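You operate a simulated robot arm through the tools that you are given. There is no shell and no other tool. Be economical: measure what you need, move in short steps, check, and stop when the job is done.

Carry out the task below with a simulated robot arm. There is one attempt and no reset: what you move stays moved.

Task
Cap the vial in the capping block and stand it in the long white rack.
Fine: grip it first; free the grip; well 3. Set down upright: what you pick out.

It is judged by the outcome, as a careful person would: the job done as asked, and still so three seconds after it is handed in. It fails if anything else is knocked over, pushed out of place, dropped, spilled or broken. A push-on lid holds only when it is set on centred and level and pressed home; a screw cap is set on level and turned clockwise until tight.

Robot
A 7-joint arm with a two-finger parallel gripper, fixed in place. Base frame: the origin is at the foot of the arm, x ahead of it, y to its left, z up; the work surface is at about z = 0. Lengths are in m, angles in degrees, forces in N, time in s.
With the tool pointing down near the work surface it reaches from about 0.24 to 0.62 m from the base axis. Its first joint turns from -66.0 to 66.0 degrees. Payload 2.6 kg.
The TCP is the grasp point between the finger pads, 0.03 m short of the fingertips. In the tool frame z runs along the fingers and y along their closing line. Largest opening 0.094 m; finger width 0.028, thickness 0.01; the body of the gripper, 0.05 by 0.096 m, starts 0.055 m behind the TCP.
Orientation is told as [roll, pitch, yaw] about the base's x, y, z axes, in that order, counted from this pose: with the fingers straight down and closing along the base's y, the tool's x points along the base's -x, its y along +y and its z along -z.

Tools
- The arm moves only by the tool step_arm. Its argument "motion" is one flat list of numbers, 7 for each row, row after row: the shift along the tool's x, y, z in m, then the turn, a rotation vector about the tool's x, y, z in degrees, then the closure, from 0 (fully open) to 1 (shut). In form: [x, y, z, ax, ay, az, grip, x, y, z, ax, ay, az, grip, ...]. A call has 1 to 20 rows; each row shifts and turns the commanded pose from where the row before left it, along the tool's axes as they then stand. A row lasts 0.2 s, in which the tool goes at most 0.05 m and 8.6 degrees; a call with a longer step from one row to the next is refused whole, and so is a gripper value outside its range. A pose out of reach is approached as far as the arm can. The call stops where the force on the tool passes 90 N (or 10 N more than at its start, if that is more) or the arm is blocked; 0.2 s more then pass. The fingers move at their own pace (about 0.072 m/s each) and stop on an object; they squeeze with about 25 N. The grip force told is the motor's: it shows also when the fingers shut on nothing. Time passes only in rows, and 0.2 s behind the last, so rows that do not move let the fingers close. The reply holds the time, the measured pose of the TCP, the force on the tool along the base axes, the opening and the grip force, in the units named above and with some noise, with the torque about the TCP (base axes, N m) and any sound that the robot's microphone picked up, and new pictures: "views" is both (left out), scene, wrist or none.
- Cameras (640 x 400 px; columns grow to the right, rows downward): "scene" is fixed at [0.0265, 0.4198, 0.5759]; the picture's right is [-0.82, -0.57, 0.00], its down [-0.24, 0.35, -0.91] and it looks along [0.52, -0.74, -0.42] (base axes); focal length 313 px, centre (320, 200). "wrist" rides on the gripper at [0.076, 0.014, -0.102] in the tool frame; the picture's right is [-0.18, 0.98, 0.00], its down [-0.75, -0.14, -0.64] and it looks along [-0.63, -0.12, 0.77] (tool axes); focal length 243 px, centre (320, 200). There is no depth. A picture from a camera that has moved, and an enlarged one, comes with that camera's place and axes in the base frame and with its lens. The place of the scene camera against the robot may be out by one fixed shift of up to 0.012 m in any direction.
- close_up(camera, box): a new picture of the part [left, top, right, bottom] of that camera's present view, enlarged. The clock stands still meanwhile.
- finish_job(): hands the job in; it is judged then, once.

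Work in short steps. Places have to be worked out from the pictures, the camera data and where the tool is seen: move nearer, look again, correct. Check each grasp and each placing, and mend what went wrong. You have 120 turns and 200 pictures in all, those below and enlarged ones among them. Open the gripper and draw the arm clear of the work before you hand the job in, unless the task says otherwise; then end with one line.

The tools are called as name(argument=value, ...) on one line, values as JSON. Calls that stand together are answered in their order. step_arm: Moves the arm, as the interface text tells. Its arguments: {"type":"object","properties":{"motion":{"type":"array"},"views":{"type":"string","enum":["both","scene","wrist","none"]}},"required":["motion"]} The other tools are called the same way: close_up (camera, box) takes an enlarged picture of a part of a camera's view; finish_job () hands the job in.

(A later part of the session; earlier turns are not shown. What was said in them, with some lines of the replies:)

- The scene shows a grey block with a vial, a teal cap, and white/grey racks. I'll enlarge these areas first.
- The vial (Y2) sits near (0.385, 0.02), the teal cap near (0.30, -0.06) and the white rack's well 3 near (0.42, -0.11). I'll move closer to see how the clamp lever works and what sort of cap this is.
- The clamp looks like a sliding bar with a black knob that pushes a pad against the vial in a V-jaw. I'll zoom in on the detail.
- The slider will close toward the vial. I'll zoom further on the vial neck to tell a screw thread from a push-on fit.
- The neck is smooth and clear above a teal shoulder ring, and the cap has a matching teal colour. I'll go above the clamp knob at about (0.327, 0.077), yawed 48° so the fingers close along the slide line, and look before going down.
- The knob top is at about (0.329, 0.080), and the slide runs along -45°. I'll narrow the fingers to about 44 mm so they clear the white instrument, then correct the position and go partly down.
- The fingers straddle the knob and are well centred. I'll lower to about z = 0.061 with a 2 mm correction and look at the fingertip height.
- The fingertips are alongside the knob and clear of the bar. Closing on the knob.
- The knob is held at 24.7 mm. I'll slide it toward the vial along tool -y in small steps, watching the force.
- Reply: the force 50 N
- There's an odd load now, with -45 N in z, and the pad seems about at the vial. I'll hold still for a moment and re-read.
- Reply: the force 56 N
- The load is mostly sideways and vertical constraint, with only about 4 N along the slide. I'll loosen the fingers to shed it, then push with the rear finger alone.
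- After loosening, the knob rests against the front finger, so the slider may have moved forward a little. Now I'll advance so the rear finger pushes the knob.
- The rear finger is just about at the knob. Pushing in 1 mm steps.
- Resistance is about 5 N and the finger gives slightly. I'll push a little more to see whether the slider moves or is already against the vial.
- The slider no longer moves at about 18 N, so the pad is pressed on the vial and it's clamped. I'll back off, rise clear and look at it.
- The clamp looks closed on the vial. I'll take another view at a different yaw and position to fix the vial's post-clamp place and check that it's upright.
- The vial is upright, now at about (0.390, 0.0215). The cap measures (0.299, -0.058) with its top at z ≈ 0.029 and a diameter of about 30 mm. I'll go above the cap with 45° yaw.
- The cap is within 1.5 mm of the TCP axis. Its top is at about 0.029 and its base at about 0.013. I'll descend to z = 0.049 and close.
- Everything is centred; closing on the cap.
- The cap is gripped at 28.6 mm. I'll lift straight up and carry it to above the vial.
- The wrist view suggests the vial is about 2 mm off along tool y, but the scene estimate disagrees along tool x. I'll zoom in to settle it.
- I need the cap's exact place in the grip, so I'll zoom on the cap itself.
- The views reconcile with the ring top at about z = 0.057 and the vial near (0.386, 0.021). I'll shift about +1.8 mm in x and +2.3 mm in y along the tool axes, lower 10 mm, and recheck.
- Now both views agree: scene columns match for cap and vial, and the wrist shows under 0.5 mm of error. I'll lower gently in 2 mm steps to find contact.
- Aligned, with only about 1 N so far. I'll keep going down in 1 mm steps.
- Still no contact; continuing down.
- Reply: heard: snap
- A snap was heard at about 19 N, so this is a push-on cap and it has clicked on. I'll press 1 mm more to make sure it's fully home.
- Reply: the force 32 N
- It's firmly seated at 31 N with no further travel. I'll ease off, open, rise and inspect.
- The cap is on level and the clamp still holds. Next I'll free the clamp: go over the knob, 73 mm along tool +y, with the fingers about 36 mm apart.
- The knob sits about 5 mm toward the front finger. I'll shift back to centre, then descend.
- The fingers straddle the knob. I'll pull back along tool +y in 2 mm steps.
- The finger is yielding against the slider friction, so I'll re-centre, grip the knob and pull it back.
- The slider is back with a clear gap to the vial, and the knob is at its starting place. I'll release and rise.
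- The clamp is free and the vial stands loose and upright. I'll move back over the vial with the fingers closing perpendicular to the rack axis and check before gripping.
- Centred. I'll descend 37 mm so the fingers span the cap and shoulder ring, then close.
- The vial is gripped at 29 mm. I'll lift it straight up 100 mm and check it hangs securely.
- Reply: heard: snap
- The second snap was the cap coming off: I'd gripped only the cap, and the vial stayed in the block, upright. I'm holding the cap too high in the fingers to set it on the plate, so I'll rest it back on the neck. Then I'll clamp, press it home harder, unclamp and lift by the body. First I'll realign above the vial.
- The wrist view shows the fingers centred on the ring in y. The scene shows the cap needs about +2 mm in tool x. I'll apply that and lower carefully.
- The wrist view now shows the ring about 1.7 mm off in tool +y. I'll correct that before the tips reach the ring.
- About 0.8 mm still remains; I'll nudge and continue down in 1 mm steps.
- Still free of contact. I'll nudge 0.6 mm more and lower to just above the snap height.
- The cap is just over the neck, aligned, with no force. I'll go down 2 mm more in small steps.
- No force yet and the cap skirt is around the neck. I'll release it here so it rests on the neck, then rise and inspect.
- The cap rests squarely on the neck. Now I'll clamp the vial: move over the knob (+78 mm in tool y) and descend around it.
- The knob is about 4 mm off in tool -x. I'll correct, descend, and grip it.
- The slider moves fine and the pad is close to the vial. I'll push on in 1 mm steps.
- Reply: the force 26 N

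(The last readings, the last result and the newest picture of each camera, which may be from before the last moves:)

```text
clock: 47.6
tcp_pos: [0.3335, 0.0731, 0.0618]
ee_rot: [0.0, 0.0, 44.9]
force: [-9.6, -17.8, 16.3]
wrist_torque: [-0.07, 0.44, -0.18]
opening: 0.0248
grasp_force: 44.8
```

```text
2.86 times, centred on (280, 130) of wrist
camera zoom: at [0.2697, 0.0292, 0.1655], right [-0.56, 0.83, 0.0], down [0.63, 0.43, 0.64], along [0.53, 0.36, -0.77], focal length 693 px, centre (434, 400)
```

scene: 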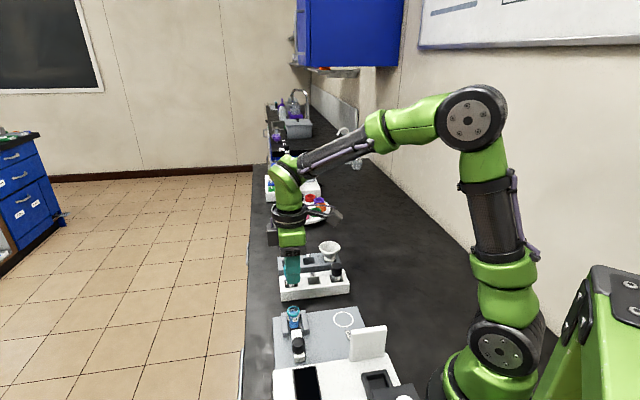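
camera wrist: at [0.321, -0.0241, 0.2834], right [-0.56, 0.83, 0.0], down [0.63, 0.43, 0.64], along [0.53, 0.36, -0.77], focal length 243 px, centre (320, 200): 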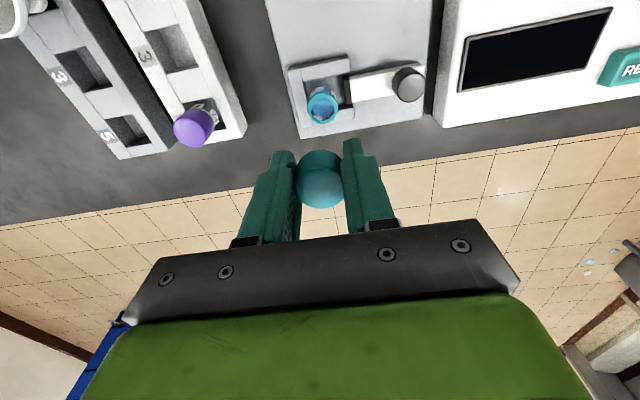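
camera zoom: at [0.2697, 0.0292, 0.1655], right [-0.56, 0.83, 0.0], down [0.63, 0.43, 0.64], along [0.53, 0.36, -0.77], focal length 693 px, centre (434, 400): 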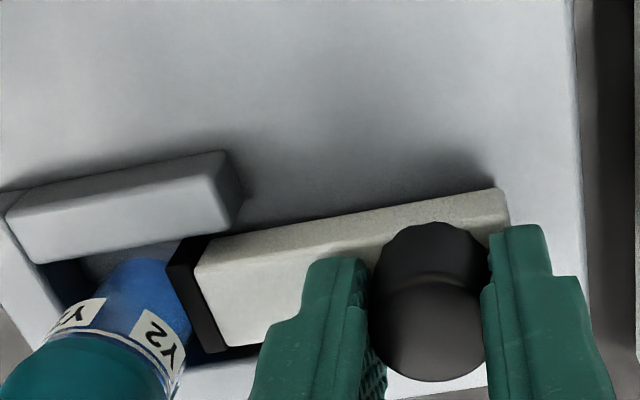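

The pad is touching the vial now. Two more 1 mm steps to seat it against the back wall.

step_arm(motion=[0, -0.001, 0, 0, 0, 0, 1, 0, -0.001, 0, 0, 0, 0, 1, 0, -0.001, 0, 0, 0, 0, 1], views="none")

close_up(camera="wrist", box=[180, 60, 380, 200])

```text
clock: 48.4
tcp_pos: [0.3367, 0.0717, 0.0624]
ee_rot: [0.0, 0.1, 44.9]
force: [-14.4, -23.2, 26.3]
wrist_torque: [-0.25, 0.6, 0.02]
opening: 0.025
grasp_force: 44.7
```

```text
2.86 times, centred on (280, 130) of wrist
camera zoom: at [0.2715, 0.0275, 0.1654], right [-0.56, 0.83, 0.0], down [0.63, 0.43, 0.64], along [0.53, 0.36, -0.77], focal length 693 px, centre (434, 400)
```

zoom: 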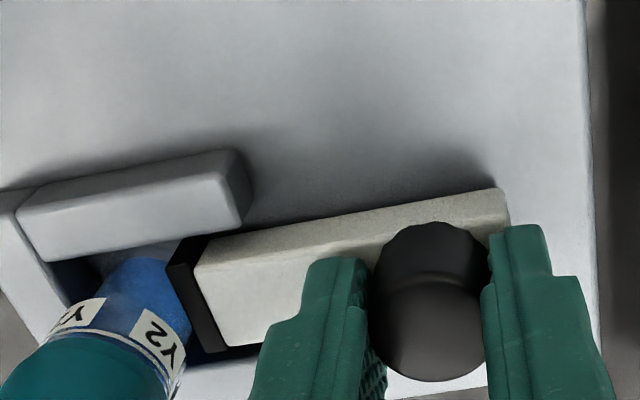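

Side load is building, so I'll release, re-grip to shed it, and check the resistance with another push.

step_arm(motion=[0, 0, 0, 0, 0, 0, 0.65, 0, 0, 0, 0, 0, 0, 0.65, 0, -0.002, 0, 0, 0, 0, 0.65, 0, -0.002, 0, 0, 0, 0, 0.65, 0, -0.002, 0, 0, 0, 0, 0.65, 0, -0.002, 0, 0, 0, 0, 0.65], views="none")

close_up(camera="wrist", box=[180, 60, 380, 200])

```text
clock: 49.8
tcp_pos: [0.3424, 0.0683, 0.062]
ee_rot: [0.1, 0.0, 44.9]
force: [-5.6, 7.6, 6.2]
wrist_torque: [0.19, 0.23, -0.05]
opening: 0.038
grasp_force: 4.3
```

```text
2.86 times, centred on (280, 130) of wrist
camera zoom: at [0.2773, 0.0231, 0.1651], right [-0.56, 0.83, 0.0], down [0.63, 0.43, 0.64], along [0.53, 0.36, -0.77], focal length 693 px, centre (434, 400)
```

zoom: 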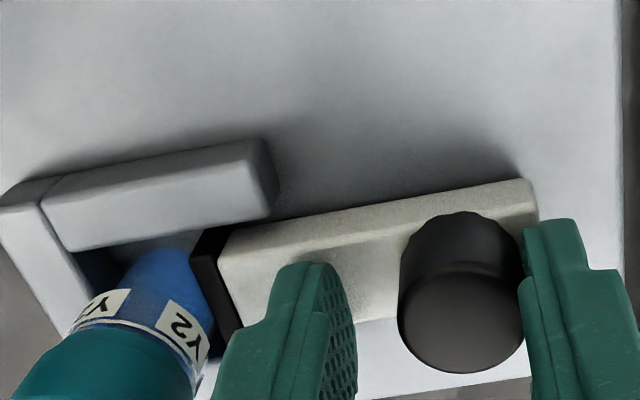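

The clamp is seated like before, with about 10 N resistance. I'll back off, rise, and move over the cap to press it home with the closed fingertips.

step_arm(motion=[0, 0.005, 0, 0, 0, 0, 0.6, 0, 0, -0.02, 0, 0, 0, 0.6, 0, 0, -0.04, 0, 0, 0, 0.6, 0, 0, -0.04, 0, 0, 0, 0.6, 0, -0.035, 0, 0, 0, 0, 0.8, 0, -0.035, 0, 0, 0, 0, 1, 0, 0, 0, 0, 0, 0, 1, 0, 0, 0, 0, 0, 0, 1], views="none")

close_up(camera="wrist", box=[240, 60, 400, 180])

close_up(camera="scene", box=[265, 290, 325, 340])

```text
clock: 51.6
tcp_pos: [0.3877, 0.0213, 0.1622]
ee_rot: [0.0, 0.0, 45.0]
force: [0.9, 0.8, -0.2]
wrist_torque: [-0.02, 0.04, -0.02]
opening: 0.0001
grasp_force: 25.0
```

```text
3.33 times, centred on (320, 120) of wrist
camera zoom: at [0.3233, -0.0233, 0.2644], right [-0.56, 0.83, 0.0], down [0.63, 0.43, 0.64], along [0.53, 0.36, -0.77], focal length 809 px, centre (320, 467)
```

zoom: 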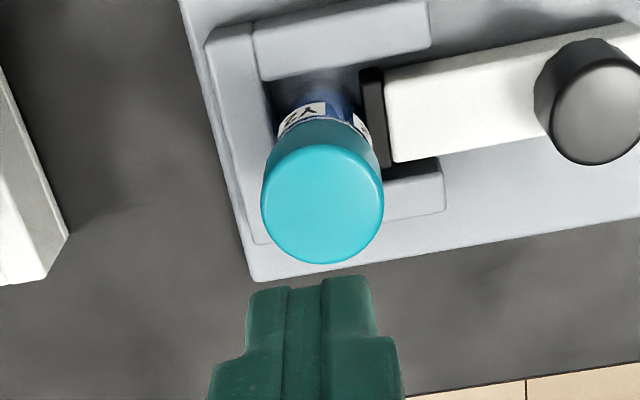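

```text
8.00 times, centred on (295, 315) of scene
camera zoom: at [0.0265, 0.4198, 0.5759], right [-0.82, -0.57, 0.0], down [-0.24, 0.35, -0.91], along [0.52, -0.74, -0.42], focal length 2500 px, centre (520, -720)
```

zoom: 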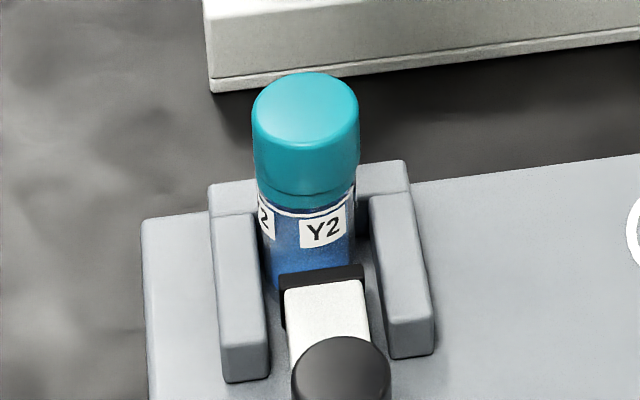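

The cap top is about 2 mm off in tool x. I'll correct, come down to 10 mm above it and check.

step_arm(motion=[0.002, 0.0008, 0.015, 0, 0, 0, 1, 0, 0, 0.02, 0, 0, 0, 1, 0, 0, 0.009, 0, 0, 0, 1, 0, 0, 0, 0, 0, 0, 1], views="none")

close_up(camera="wrist", box=[240, 80, 400, 200])

close_up(camera="scene", box=[265, 275, 325, 325])

```text
clock: 52.6
tcp_pos: [0.3855, 0.0207, 0.1162]
ee_rot: [0.0, -0.1, 44.9]
force: [-0.3, -0.3, -0.3]
wrist_torque: [0.0, 0.01, -0.04]
opening: 0.0
grasp_force: 25.1
```

```text
3.33 times, centred on (320, 140) of wrist
camera zoom: at [0.3207, -0.0236, 0.2203], right [-0.56, 0.83, 0.0], down [0.63, 0.43, 0.64], along [0.53, 0.36, -0.77], focal length 809 px, centre (320, 400)
```

zoom: 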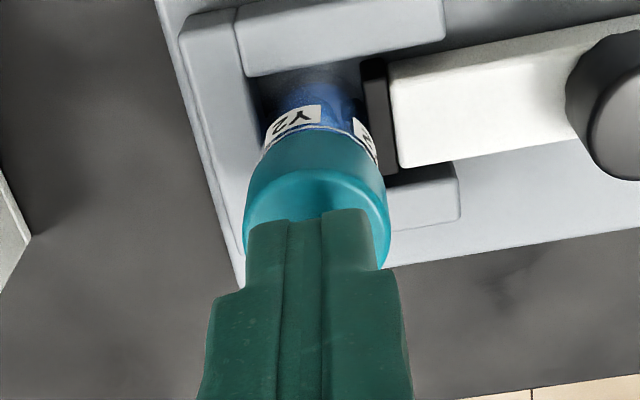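

```text
8.00 times, centred on (295, 300) of scene
camera zoom: at [0.0265, 0.4198, 0.5759], right [-0.82, -0.57, 0.0], down [-0.24, 0.35, -0.91], along [0.52, -0.74, -0.42], focal length 2500 px, centre (520, -600)
```

zoom: 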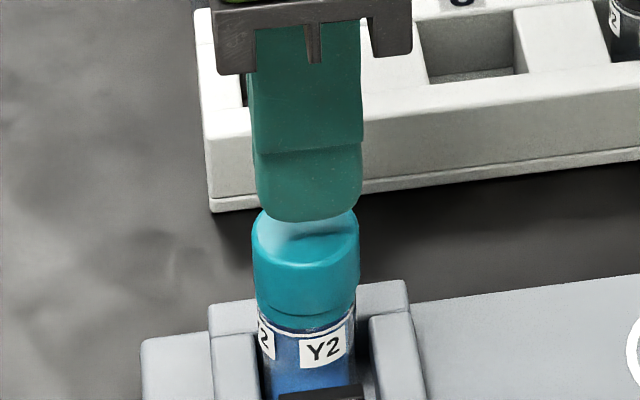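

Centred over the cap. I'll come down onto it in small steps and press.

step_arm(motion=[0, 0, 0.003, 0, 0, 0, 1, 0, 0, 0.003, 0, 0, 0, 1, 0, 0, 0.001, 0, 0, 0, 1, 0, 0, 0.001, 0, 0, 0, 1, 0, 0, 0.001, 0, 0, 0, 1], views="none")

```text
clock: 53.8
tcp_pos: [0.3848, 0.0204, 0.1099]
ee_rot: [-0.1, 0.0, 45.0]
force: [-0.4, 1.4, 0.9]
wrist_torque: [0.0, 0.01, -0.01]
opening: 0.0
grasp_force: 25.4
```

No contact yet; continuing in 1 mm steps.

step_arm(motion=[0, 0, 0.001, 0, 0, 0, 1, 0, 0, 0.001, 0, 0, 0, 1, 0, 0, 0.001, 0, 0, 0, 1], views="none")

close_up(camera="scene", box=[265, 275, 325, 325])

```text
clock: 54.6
tcp_pos: [0.3864, 0.0207, 0.1063]
ee_rot: [-0.1, 0.0, 44.9]
force: [-0.2, -1.0, 8.9]
wrist_torque: [0.02, 0.02, -0.04]
opening: 0.0
grasp_force: 24.9
heard: snap
```

```text
8.00 times, centred on (295, 300) of scene
camera zoom: at [0.0265, 0.4198, 0.5759], right [-0.82, -0.57, 0.0], down [-0.24, 0.35, -0.91], along [0.52, -0.74, -0.42], focal length 2500 px, centre (520, -600)
```

zoom: 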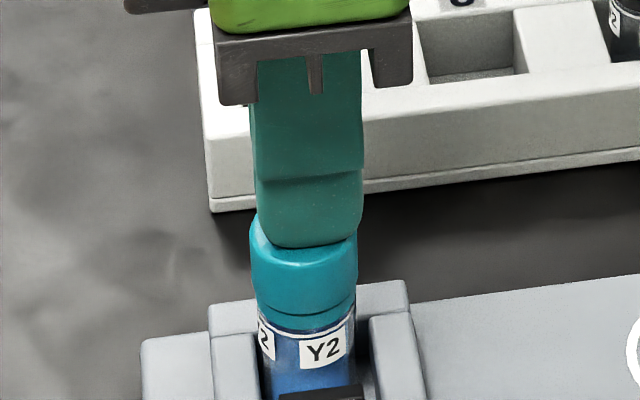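

Snap heard again, this time with the vial clamped. I'll press on to a firmer force to be sure the cap is home.

step_arm(motion=[0, 0, 0.001, 0, 0, 0, 1, 0, 0, 0.001, 0, 0, 0, 1, 0, 0, 0, 0, 0, 0, 1], views="none")

```text
clock: 55.4
tcp_pos: [0.3873, 0.0196, 0.1068]
ee_rot: [-0.2, -0.3, 44.9]
force: [-7.2, -1.6, 40.8]
wrist_torque: [-0.06, 0.27, 0.0]
opening: 0.0
grasp_force: 24.7
```

41 N with no further travel, so it's home. I'll rise and go over the clamp knob to free it.

step_arm(motion=[0, 0, -0.02, 0, 0, 0, 1, 0, 0, -0.04, 0, 0, 0, 0.6, 0, 0.035, 0, 0, 0, 0, 0.55, -0.002, 0.035, 0, 0, 0, 0, 0.55, 0, 0, 0.04, 0, 0, 0, 0.55, 0, 0, 0.035, 0, 0, 0, 0.55, 0, 0, 0, 0, 0, 0, 0.55], views="none")

close_up(camera="wrist", box=[180, 60, 380, 200])

```text
clock: 57.0
tcp_pos: [0.3373, 0.0707, 0.0866]
ee_rot: [0.0, 0.0, 44.9]
force: [0.3, 0.6, 0.3]
wrist_torque: [0.03, 0.0, 0.06]
opening: 0.0421
grasp_force: 0.0
```

```text
2.86 times, centred on (280, 130) of wrist
camera zoom: at [0.2733, 0.0257, 0.19], right [-0.56, 0.83, 0.0], down [0.63, 0.43, 0.64], along [0.53, 0.36, -0.77], focal length 693 px, centre (434, 400)
```

zoom: 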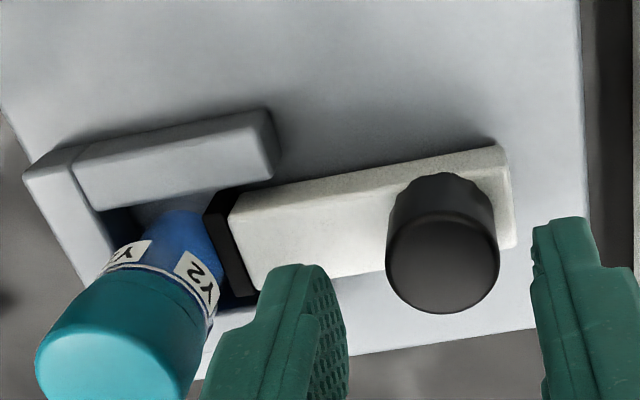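

The knob is nearly centred. I'll descend, grip, and pull back 10 mm.

step_arm(motion=[-0.002, 0.001, 0.01, 0, 0, 0, 0.55, 0, 0, 0.014, 0, 0, 0, 0.55, 0, 0, 0, 0, 0, 0, 1, 0, 0, 0, 0, 0, 0, 1, 0, 0, 0, 0, 0, 0, 1], views="none")

step_arm(motion=[0, 0.002, 0, 0, 0, 0, 1, 0, 0.002, 0, 0, 0, 0, 1, 0, 0.002, 0, 0, 0, 0, 1, 0, 0.002, 0, 0, 0, 0, 1], views="none")

close_up(camera="wrist", box=[180, 60, 380, 200])

```text
clock: 58.2
tcp_pos: [0.3389, 0.0731, 0.0641]
ee_rot: [0.1, 0.2, 45.0]
force: [-8.5, 7.1, 2.6]
wrist_torque: [-0.21, -0.13, -0.09]
opening: 0.0246
grasp_force: 45.1
```

```text
clock: 59.2
tcp_pos: [0.3301, 0.0797, 0.0639]
ee_rot: [0.2, 0.2, 45.1]
force: [7.5, 9.2, -47.6]
wrist_torque: [-0.02, -0.88, 0.04]
opening: 0.025
grasp_force: 44.3
```

```text
2.86 times, centred on (280, 130) of wrist
camera zoom: at [0.2672, 0.0351, 0.1665], right [-0.57, 0.82, 0.0], down [0.63, 0.43, 0.64], along [0.53, 0.36, -0.77], focal length 693 px, centre (434, 400)
```

zoom: 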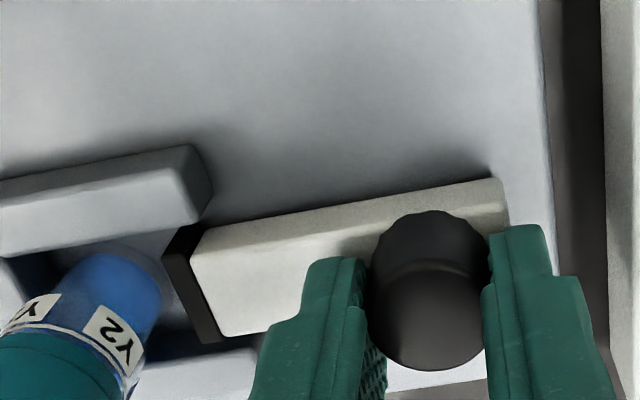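

The slider is back with a clear gap. I'll release the knob, rise, and return over the vial.

step_arm(motion=[0, 0.001, 0, 0, 0, 0, 1, 0, 0, 0, 0, 0, 0, 0.56, 0, 0, 0, 0, 0, 0, 0.56, 0, 0, -0.04, 0, 0, 0, 0.56, 0, 0, -0.04, 0, 0, 0, 0.5, 0.0015, -0.04, 0, 0, 0, 0, 0.45, 0.0015, -0.041, 0, 0, 0, 0, 0.45, 0, 0, 0.025, 0, 0, 0, 0.45, 0, 0, 0, 0, 0, 0, 0.45], views="none")

close_up(camera="wrist", box=[240, 80, 400, 200])

close_up(camera="scene", box=[265, 285, 325, 335])

```text
clock: 61.2
tcp_pos: [0.3868, 0.0198, 0.1193]
ee_rot: [0.1, 0.0, 44.9]
force: [0.2, 0.0, 1.2]
wrist_torque: [0.01, -0.01, 0.0]
opening: 0.0514
grasp_force: 0.0
```

```text
3.33 times, centred on (320, 140) of wrist
camera zoom: at [0.3234, -0.0255, 0.2218], right [-0.56, 0.83, 0.0], down [0.63, 0.43, 0.64], along [0.53, 0.36, -0.77], focal length 809 px, centre (320, 400)
```

zoom: 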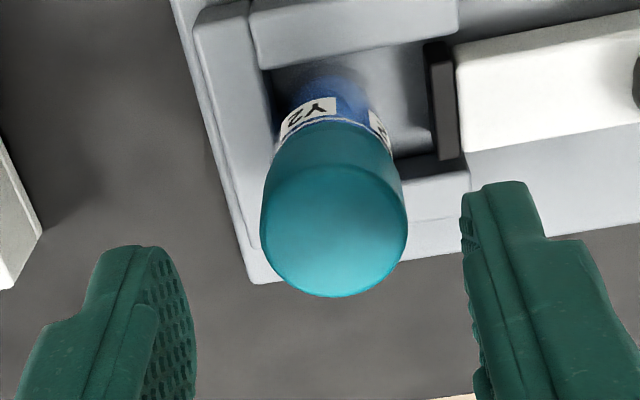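

```text
8.00 times, centred on (295, 310) of scene
camera zoom: at [0.0265, 0.4198, 0.5759], right [-0.82, -0.57, 0.0], down [-0.24, 0.35, -0.91], along [0.52, -0.74, -0.42], focal length 2500 px, centre (520, -680)
```

zoom: 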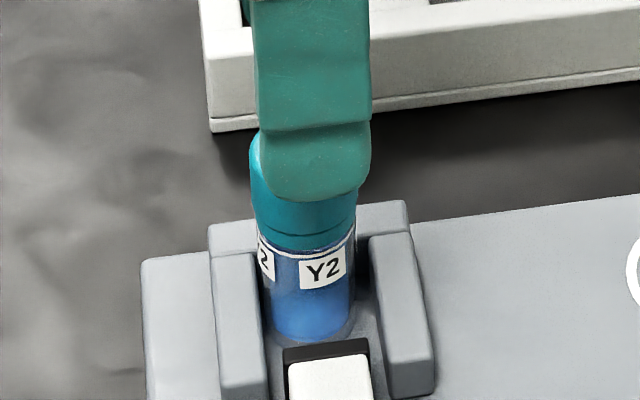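

The cap is level and the pad is clear. I'll shift 2.8 mm to centre, descend, grip, then lift only in small steps to see whether the vial follows.

step_arm(motion=[0, 0.0028, 0.015, 0, 0, 0, 0.5, 0, 0, 0.015, 0, 0, 0, 0.5, 0, 0, 0.011, 0, 0, 0, 0.5, 0, 0, 0, 0, 0, 0, 0.6, 0, 0, 0, 0, 0, 0, 1, 0, 0, 0, 0, 0, 0, 1, 0, 0, 0, 0, 0, 0, 1], views="none")

step_arm(motion=[0, 0, -0.001, 0, 0, 0, 1, 0, 0, -0.001, 0, 0, 0, 1, 0, 0, -0.001, 0, 0, 0, 1], views="none")

close_up(camera="scene", box=[265, 285, 325, 335])

close_up(camera="wrist", box=[240, 80, 400, 200])

```text
clock: 62.8
tcp_pos: [0.3853, 0.0205, 0.0797]
ee_rot: [0.0, -0.1, 44.8]
force: [1.2, -0.2, 0.2]
wrist_torque: [-0.03, -0.02, 0.0]
opening: 0.0289
grasp_force: 25.2
```

```text
clock: 63.6
tcp_pos: [0.3857, 0.0224, 0.0817]
ee_rot: [0.1, 0.0, 44.8]
force: [0.4, -0.1, -0.4]
wrist_torque: [0.0, 0.0, -0.03]
opening: 0.0289
grasp_force: 25.5
```

```text
8.00 times, centred on (295, 310) of scene
camera zoom: at [0.0265, 0.4198, 0.5759], right [-0.82, -0.57, 0.0], down [-0.24, 0.35, -0.91], along [0.52, -0.74, -0.42], focal length 2500 px, centre (520, -680)
```

zoom: 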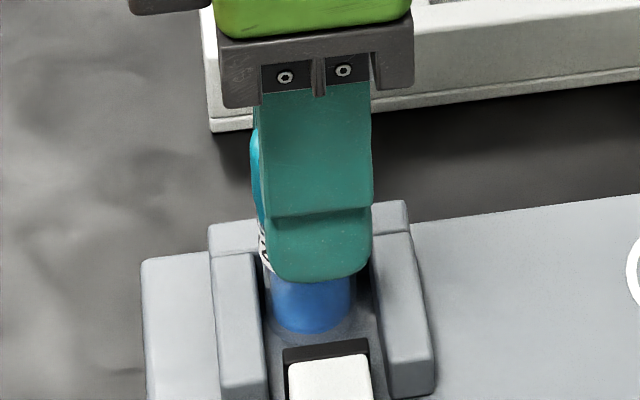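

```text
3.33 times, centred on (320, 140) of wrist
camera zoom: at [0.3206, -0.0232, 0.1849], right [-0.56, 0.83, 0.0], down [0.63, 0.43, 0.64], along [0.53, 0.36, -0.77], focal length 809 px, centre (320, 400)
```

zoom: 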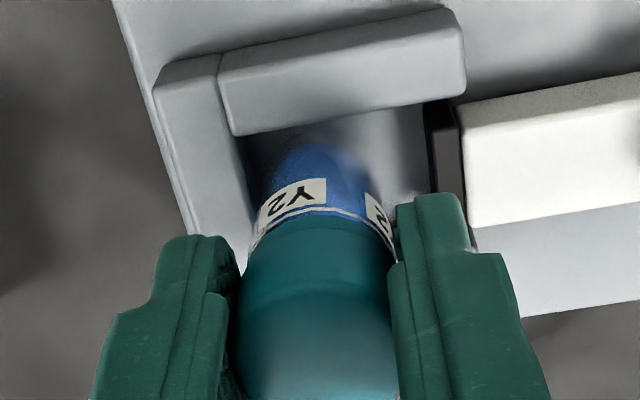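

No snap this time, and the vial bottom has risen with the grip. I'll keep lifting slowly.

step_arm(motion=[0, 0, -0.002, 0, 0, 0, 1, 0, 0, -0.002, 0, 0, 0, 1, 0, 0, -0.003, 0, 0, 0, 1, 0, 0, -0.004, 0, 0, 0, 1, 0, 0, -0.005, 0, 0, 0, 1, 0, 0, -0.006, 0, 0, 0, 1], views="none")

close_up(camera="scene", box=[265, 275, 325, 325])

```text
clock: 65.0
tcp_pos: [0.385, 0.0211, 0.1061]
ee_rot: [-0.1, 0.0, 44.9]
force: [-0.1, 1.0, -0.4]
wrist_torque: [-0.01, -0.03, -0.03]
opening: 0.0289
grasp_force: 25.4
```

```text
8.00 times, centred on (295, 300) of scene
camera zoom: at [0.0265, 0.4198, 0.5759], right [-0.82, -0.57, 0.0], down [-0.24, 0.35, -0.91], along [0.52, -0.74, -0.42], focal length 2500 px, centre (520, -600)
```

zoom: 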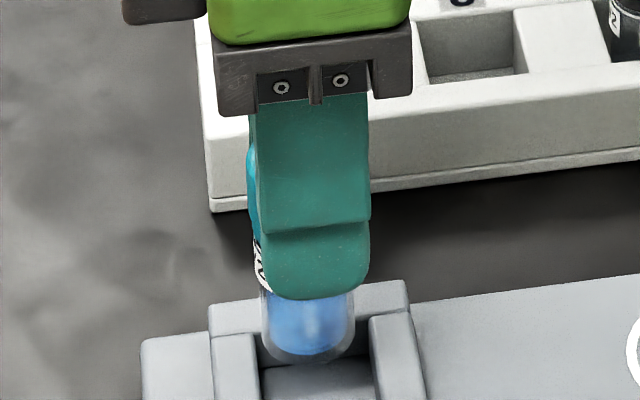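

The vial is lifted with its cap on. I'll raise it gently and carry it with smooth ramps over the white rack's well 3, at about (0.421, -0.111), keeping clear of the other vials.

step_arm(motion=[0, 0, -0.01, 0, 0, 0, 1, 0, 0, -0.015, 0, 0, 0, 1, 0, 0, -0.02, 0, 0, 0, 1, 0, 0, -0.02, 0, 0, 0, 1, 0, 0, -0.01, 0, 0, 0, 1, 0.008, 0, 0, 0, 0, 0, 1, 0.016, 0, 0, 0, 0, 0, 1, 0.018, -0.002, 0, 0, 0, 0, 1, 0.015, -0.01, 0, 0, 0, 0, 1, 0.008, -0.018, 0, 0, 0, 0, 1, 0.003, -0.022, 0, 0, 0, 0, 1, 0, -0.022, 0, 0, 0, 0, 1, 0, -0.019, 0, 0, 0, 0, 1, 0, -0.014, 0, 0, 0, 0, 1, 0, -0.008, 0, 0, 0, 0, 1, 0, -0.0035, 0, 0, 0, 0, 1, 0, 0, 0, 0, 0, 0, 1], views="both")

close_up(camera="scene", box=[260, 230, 360, 310])

close_up(camera="wrist", box=[220, 40, 420, 180])

```text
clock: 68.6
tcp_pos: [0.4202, -0.1097, 0.1783]
ee_rot: [0.0, 0.1, 45.0]
force: [-0.8, 0.6, 0.2]
wrist_torque: [0.01, 0.01, 0.0]
opening: 0.0286
grasp_force: 25.0
camera wrist: at [0.3551, -0.1539, 0.2814], right [-0.56, 0.83, 0.0], down [0.63, 0.43, 0.64], along [0.53, 0.36, -0.77], focal length 243 px, centre (320, 200)
```

scene: 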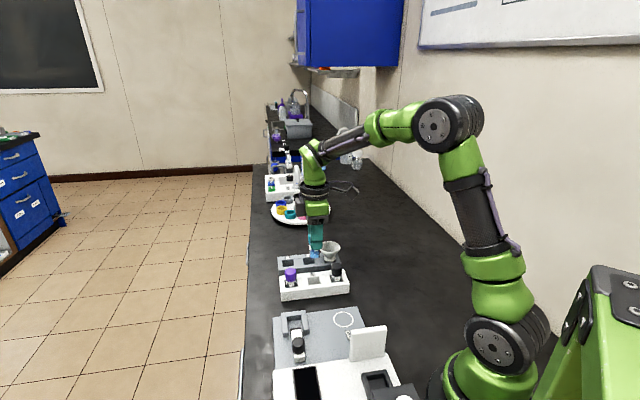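
wrist: 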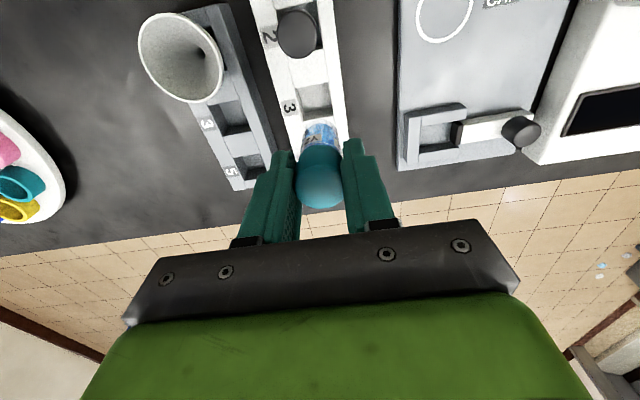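

```text
5.00 times, centred on (310, 270) of scene
camera zoom: at [0.0265, 0.4198, 0.5759], right [-0.82, -0.57, 0.0], down [-0.24, 0.35, -0.91], along [0.52, -0.74, -0.42], focal length 1563 px, centre (370, -150)
```

zoom: 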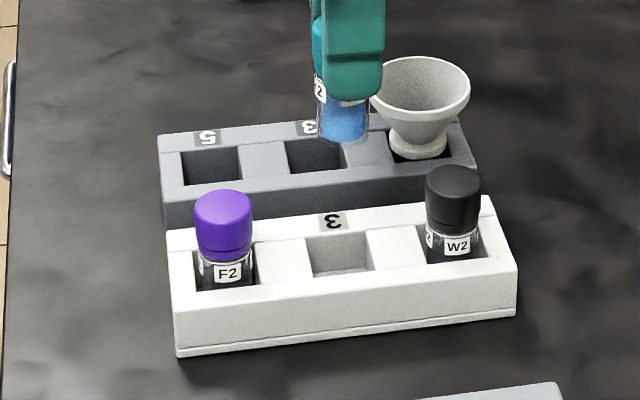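

```text
2.86 times, centred on (320, 110) of wrist
camera zoom: at [0.3551, -0.1539, 0.2814], right [-0.56, 0.83, 0.0], down [0.63, 0.43, 0.64], along [0.53, 0.36, -0.77], focal length 693 px, centre (320, 457)
```

zoom: 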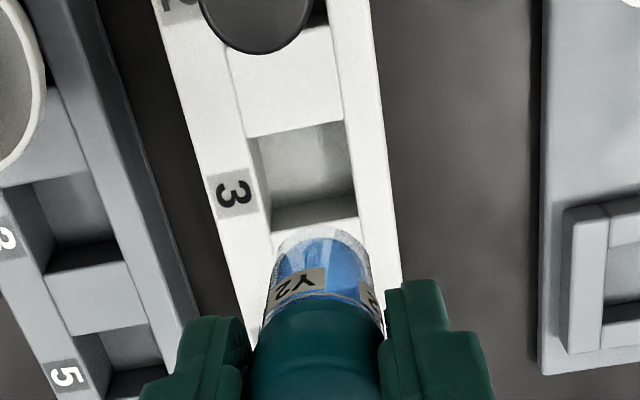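

"3" is the middle well. The wrist view puts the well 5 mm toward tool -y and 1–2 mm toward tool -x. I'll correct and lower to about 25 mm above the rack.

step_arm(motion=[-0.0015, -0.003, 0, 0, 0, 0, 1, 0, -0.002, 0.008, 0, 0, 0, 1, 0, 0, 0.015, 0, 0, 0, 1, 0, 0, 0.015, 0, 0, 0, 1, 0, 0, 0.008, 0, 0, 0, 1, 0, 0, 0, 0, 0, 0, 1], views="none")

close_up(camera="scene", box=[280, 245, 350, 305])

close_up(camera="wrist", box=[260, 60, 380, 160])

```text
clock: 70.0
tcp_pos: [0.4244, -0.1129, 0.1338]
ee_rot: [0.0, 0.0, 45.0]
force: [-1.5, -0.1, 0.2]
wrist_torque: [0.01, 0.03, 0.02]
opening: 0.029
grasp_force: 25.0
```

```text
6.67 times, centred on (315, 275) of scene
camera zoom: at [0.0265, 0.4198, 0.5759], right [-0.82, -0.57, 0.0], down [-0.24, 0.35, -0.91], along [0.52, -0.74, -0.42], focal length 2084 px, centre (353, -300)
```

zoom: 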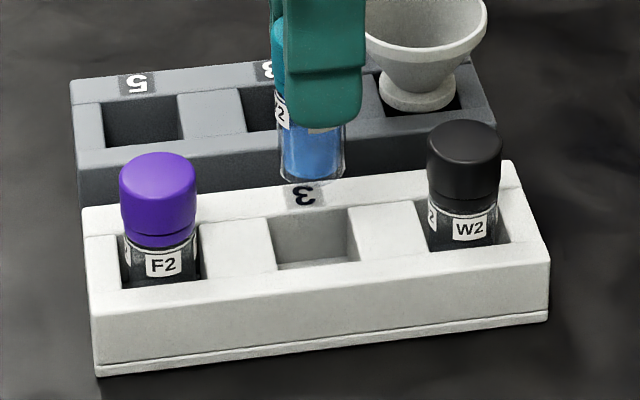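

```text
4.00 times, centred on (320, 110) of wrist
camera zoom: at [0.3604, -0.1567, 0.2359], right [-0.56, 0.83, 0.0], down [0.63, 0.43, 0.64], along [0.53, 0.36, -0.77], focal length 970 px, centre (320, 560)
```

zoom: 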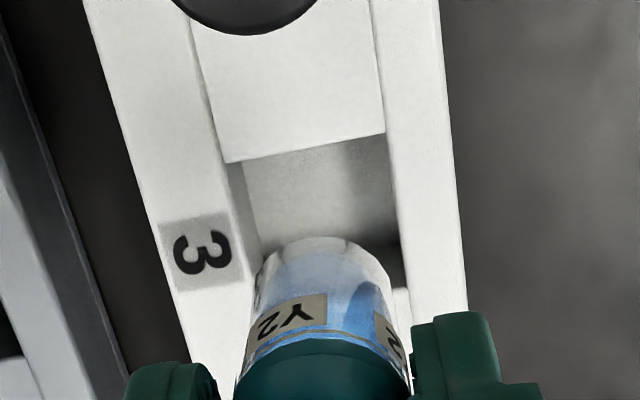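

Scene columns agree for the vial and well centre. The wrist view suggests about 1.6 mm more toward tool -y. I'll apply that and lower to just above the rack top.

step_arm(motion=[0.0003, -0.0016, 0, 0, 0, 0, 1, 0, 0, 0.008, 0, 0, 0, 1, 0, 0, 0.009, 0, 0, 0, 1, 0, 0, 0.004, 0, 0, 0, 1, 0, 0, 0, 0, 0, 0, 1], views="none")

close_up(camera="scene", box=[285, 255, 335, 300])

close_up(camera="wrist", box=[260, 60, 380, 160])

```text
clock: 71.2
tcp_pos: [0.4249, -0.1137, 0.1112]
ee_rot: [-0.1, 0.0, 44.9]
force: [-0.6, 0.2, 0.3]
wrist_torque: [0.0, -0.01, -0.01]
opening: 0.0291
grasp_force: 25.4
```

```text
8.89 times, centred on (310, 278) of scene
camera zoom: at [0.0265, 0.4198, 0.5759], right [-0.82, -0.57, 0.0], down [-0.24, 0.35, -0.91], along [0.52, -0.74, -0.42], focal length 2778 px, centre (409, -489)
```

zoom: 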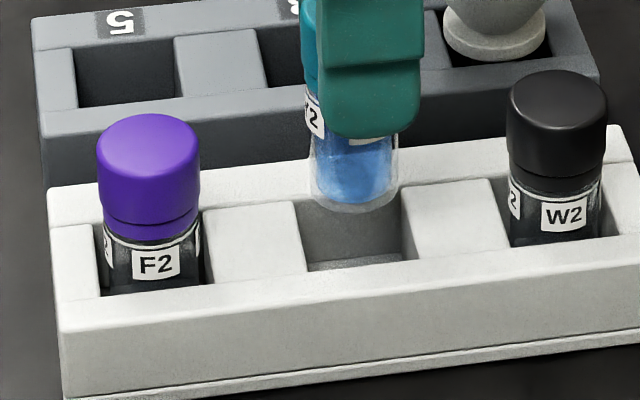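

```text
4.00 times, centred on (320, 110) of wrist
camera zoom: at [0.3614, -0.1579, 0.2152], right [-0.56, 0.83, 0.0], down [0.63, 0.43, 0.64], along [0.53, 0.36, -0.77], focal length 970 px, centre (320, 560)
```

zoom: 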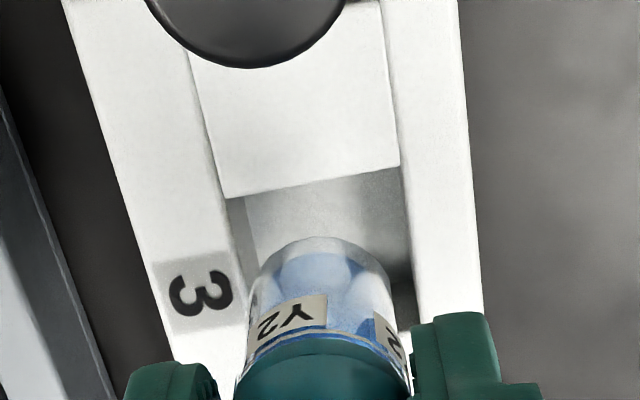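

The well is about 33 mm wide for a 25–28 mm vial, and the vial is within 1 mm of centre in both views. I'll lower it slowly into the well.

step_arm(motion=[0.0003, 0.0006, 0.003, 0, 0, 0, 1, 0, 0, 0.004, 0, 0, 0, 1, 0, 0, 0.004, 0, 0, 0, 1, 0, 0, 0.004, 0, 0, 0, 1, 0, 0, 0, 0, 0, 0, 1], views="none")

close_up(camera="scene", box=[285, 255, 335, 300])

close_up(camera="wrist", box=[260, 60, 380, 160])

```text
clock: 72.4
tcp_pos: [0.4243, -0.1129, 0.0981]
ee_rot: [0.0, 0.0, 44.9]
force: [0.4, -0.5, -0.3]
wrist_torque: [0.01, -0.01, 0.0]
opening: 0.029
grasp_force: 24.8
```

```text
8.89 times, centred on (310, 278) of scene
camera zoom: at [0.0265, 0.4198, 0.5759], right [-0.82, -0.57, 0.0], down [-0.24, 0.35, -0.91], along [0.52, -0.74, -0.42], focal length 2778 px, centre (409, -489)
```

zoom: 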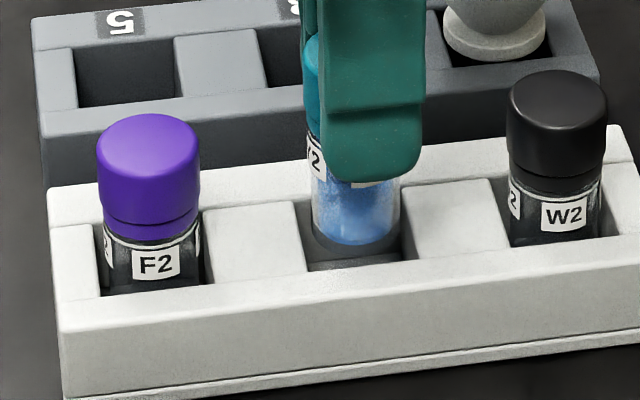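

```text
4.00 times, centred on (320, 110) of wrist
camera zoom: at [0.3606, -0.1575, 0.2004], right [-0.56, 0.83, 0.0], down [0.63, 0.43, 0.64], along [0.53, 0.36, -0.77], focal length 970 px, centre (320, 560)
```

zoom: 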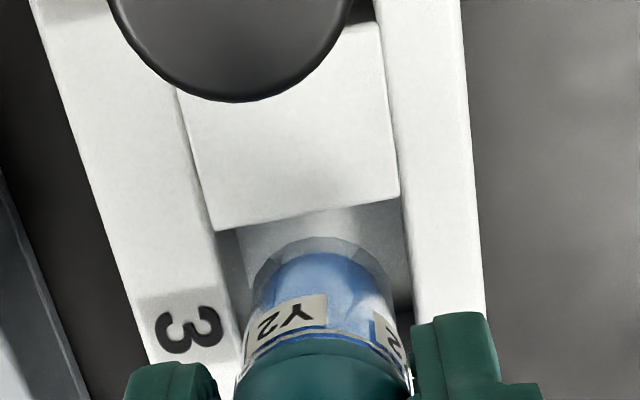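

The vial bottom is entering the well freely. I'll keep lowering until I feel the floor.

step_arm(motion=[0, 0, 0.004, 0, 0, 0, 1, 0, 0, 0.004, 0, 0, 0, 1, 0, 0, 0.003, 0, 0, 0, 1, 0, 0, 0.002, 0, 0, 0, 1, 0, 0, 0, 0, 0, 0, 1], views="none")

close_up(camera="scene", box=[285, 255, 335, 300])

close_up(camera="wrist", box=[260, 60, 380, 160])

```text
clock: 73.6
tcp_pos: [0.4266, -0.115, 0.0848]
ee_rot: [0.0, 0.0, 44.9]
force: [-0.5, -0.4, -0.7]
wrist_torque: [0.01, 0.05, -0.01]
opening: 0.0287
grasp_force: 24.9
```

```text
8.89 times, centred on (310, 278) of scene
camera zoom: at [0.0265, 0.4198, 0.5759], right [-0.82, -0.57, 0.0], down [-0.24, 0.35, -0.91], along [0.52, -0.74, -0.42], focal length 2778 px, centre (409, -489)
```

zoom: 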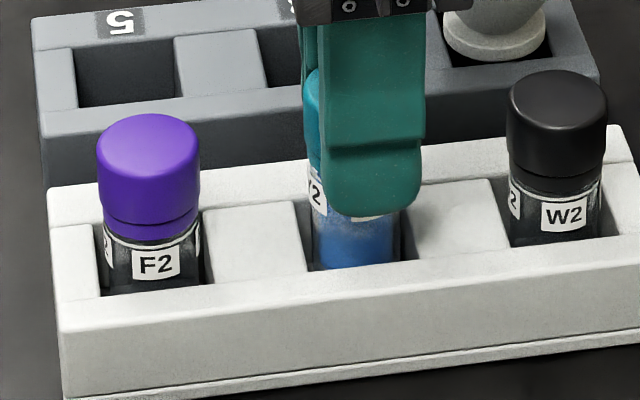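

```text
4.00 times, centred on (320, 110) of wrist
camera zoom: at [0.3613, -0.1584, 0.1871], right [-0.56, 0.83, 0.0], down [0.63, 0.43, 0.64], along [0.53, 0.36, -0.77], focal length 970 px, centre (320, 560)
```

zoom: 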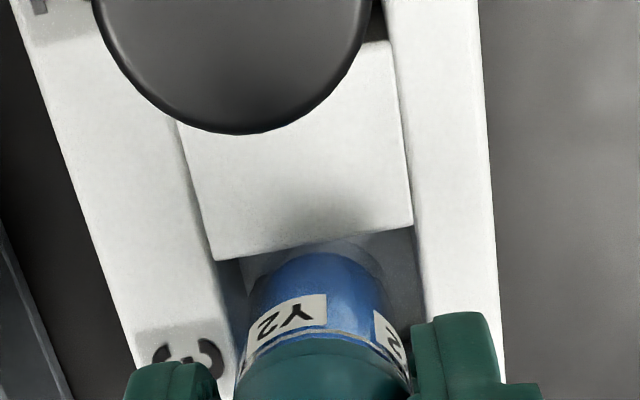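

It's going in cleanly with no contact. The neighbours sit deeper, so I'll continue in 1–2 mm steps.

step_arm(motion=[0, 0, 0.002, 0, 0, 0, 1, 0, 0, 0.002, 0, 0, 0, 1, 0, 0, 0.001, 0, 0, 0, 1, 0, 0, 0.001, 0, 0, 0, 1, 0, 0, 0.001, 0, 0, 0, 1], views="none")

close_up(camera="scene", box=[285, 255, 335, 300])

```text
clock: 74.8
tcp_pos: [0.4259, -0.1128, 0.0781]
ee_rot: [0.0, 0.0, 44.9]
force: [0.6, -0.8, -1.3]
wrist_torque: [-0.01, 0.0, -0.01]
opening: 0.0287
grasp_force: 24.9
```

```text
8.89 times, centred on (310, 278) of scene
camera zoom: at [0.0265, 0.4198, 0.5759], right [-0.82, -0.57, 0.0], down [-0.24, 0.35, -0.91], along [0.52, -0.74, -0.42], focal length 2778 px, centre (409, -489)
```

zoom: 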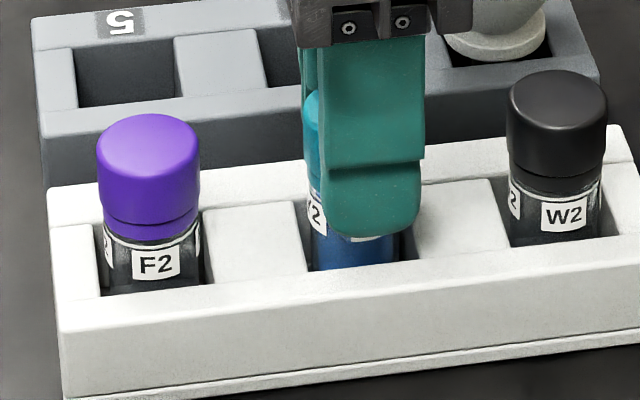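

The cap top is nearly level with its neighbours. A few more 1 mm steps to find the floor.

step_arm(motion=[0, 0, 0.001, 0, 0, 0, 1, 0, 0, 0.001, 0, 0, 0, 1, 0, 0, 0, 0, 0, 0, 1], views="none")

step_arm(motion=[0, 0, 0.001, 0, 0, 0, 1, 0, 0, 0.001, 0, 0, 0, 1, 0, 0, 0, 0, 0, 0, 1], views="none")

```text
clock: 75.6
tcp_pos: [0.4257, -0.1149, 0.0765]
ee_rot: [-0.1, 0.0, 45.0]
force: [-0.6, -0.2, -0.4]
wrist_torque: [0.0, 0.0, 0.01]
opening: 0.0289
grasp_force: 24.4
```

```text
clock: 76.4
tcp_pos: [0.4264, -0.1139, 0.0735]
ee_rot: [-0.1, 0.1, 44.9]
force: [0.2, 0.1, 3.6]
wrist_torque: [0.04, 0.01, -0.04]
opening: 0.0288
grasp_force: 24.5
```

Floor contact at 3.6 N. I'll open the fingers and rise straight up, then inspect.

step_arm(motion=[0, 0, 0, 0, 0, 0, 0.6, 0, 0, 0, 0, 0, 0, 0.5, 0, 0, 0, 0, 0, 0, 0.45, 0, 0, -0.02, 0, 0, 0, 0.45, 0, 0, -0.04, 0, 0, 0, 0.45, 0, 0, -0.05, 0, 0, 0, 0.45, 0, 0, -0.04, 0, 0, 0, 0.45, 0, 0, 0, 0, 0, 0, 0.45], views="both")

close_up(camera="scene", box=[270, 245, 350, 305])

close_up(camera="wrist", box=[220, 40, 420, 180])

```text
clock: 78.2
tcp_pos: [0.4263, -0.1141, 0.2227]
ee_rot: [0.0, -0.1, 44.9]
force: [0.7, -0.2, -0.5]
wrist_torque: [-0.03, 0.0, -0.03]
opening: 0.0517
grasp_force: 0.1
camera wrist: at [0.3614, -0.1577, 0.3261], right [-0.56, 0.83, 0.0], down [0.63, 0.43, 0.64], along [0.53, 0.36, -0.77], focal length 243 px, centre (320, 200)
```

scene: 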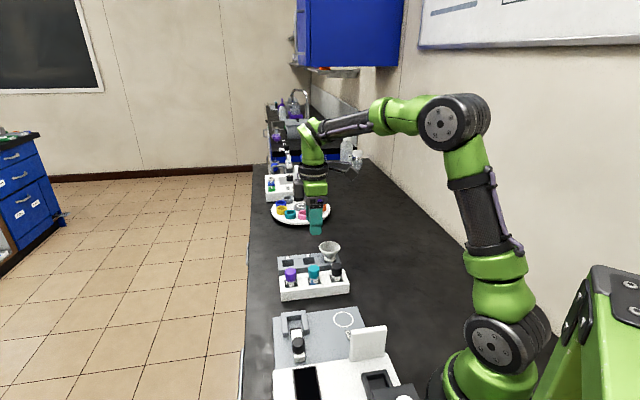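
wrist: 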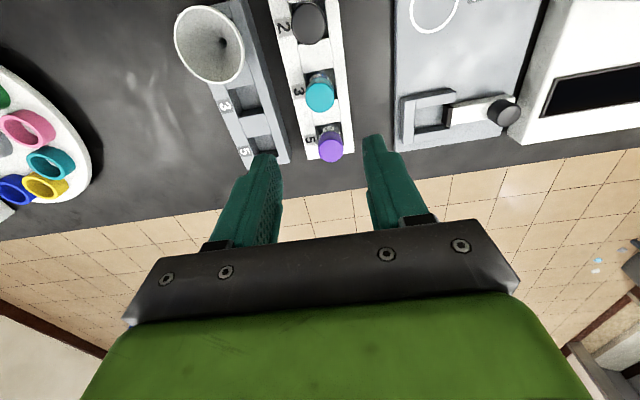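

```text
6.67 times, centred on (310, 275) of scene
camera zoom: at [0.0265, 0.4198, 0.5759], right [-0.82, -0.57, 0.0], down [-0.24, 0.35, -0.91], along [0.52, -0.74, -0.42], focal length 2084 px, centre (387, -300)
```

zoom: 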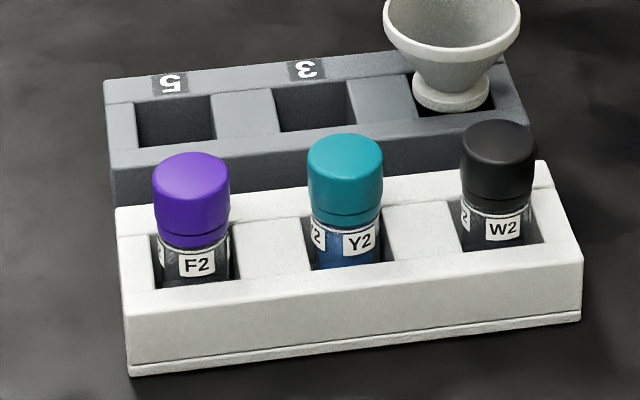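

```text
2.86 times, centred on (320, 110) of wrist
camera zoom: at [0.3614, -0.1577, 0.3261], right [-0.56, 0.83, 0.0], down [0.63, 0.43, 0.64], along [0.53, 0.36, -0.77], focal length 693 px, centre (320, 457)
```

zoom: 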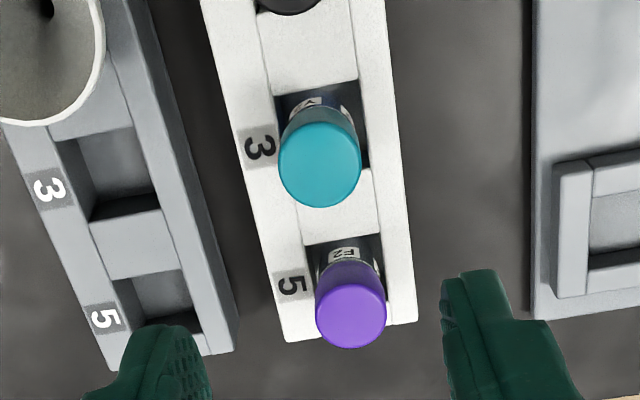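

The capped vial Y2 stands upright in well 3 of the white rack, level with its neighbours. The clamp is free, nothing else has moved, and the arm is open and clear, so I'll hand the job in.

finish_job()

```text
The job is handed in.
```

Vial Y2 is capped, out of the freed clamp and standing upright in well 3 of the long white rack; its cap came off on the first lift, so I re-clamped the vial and pressed the cap on again before moving it.
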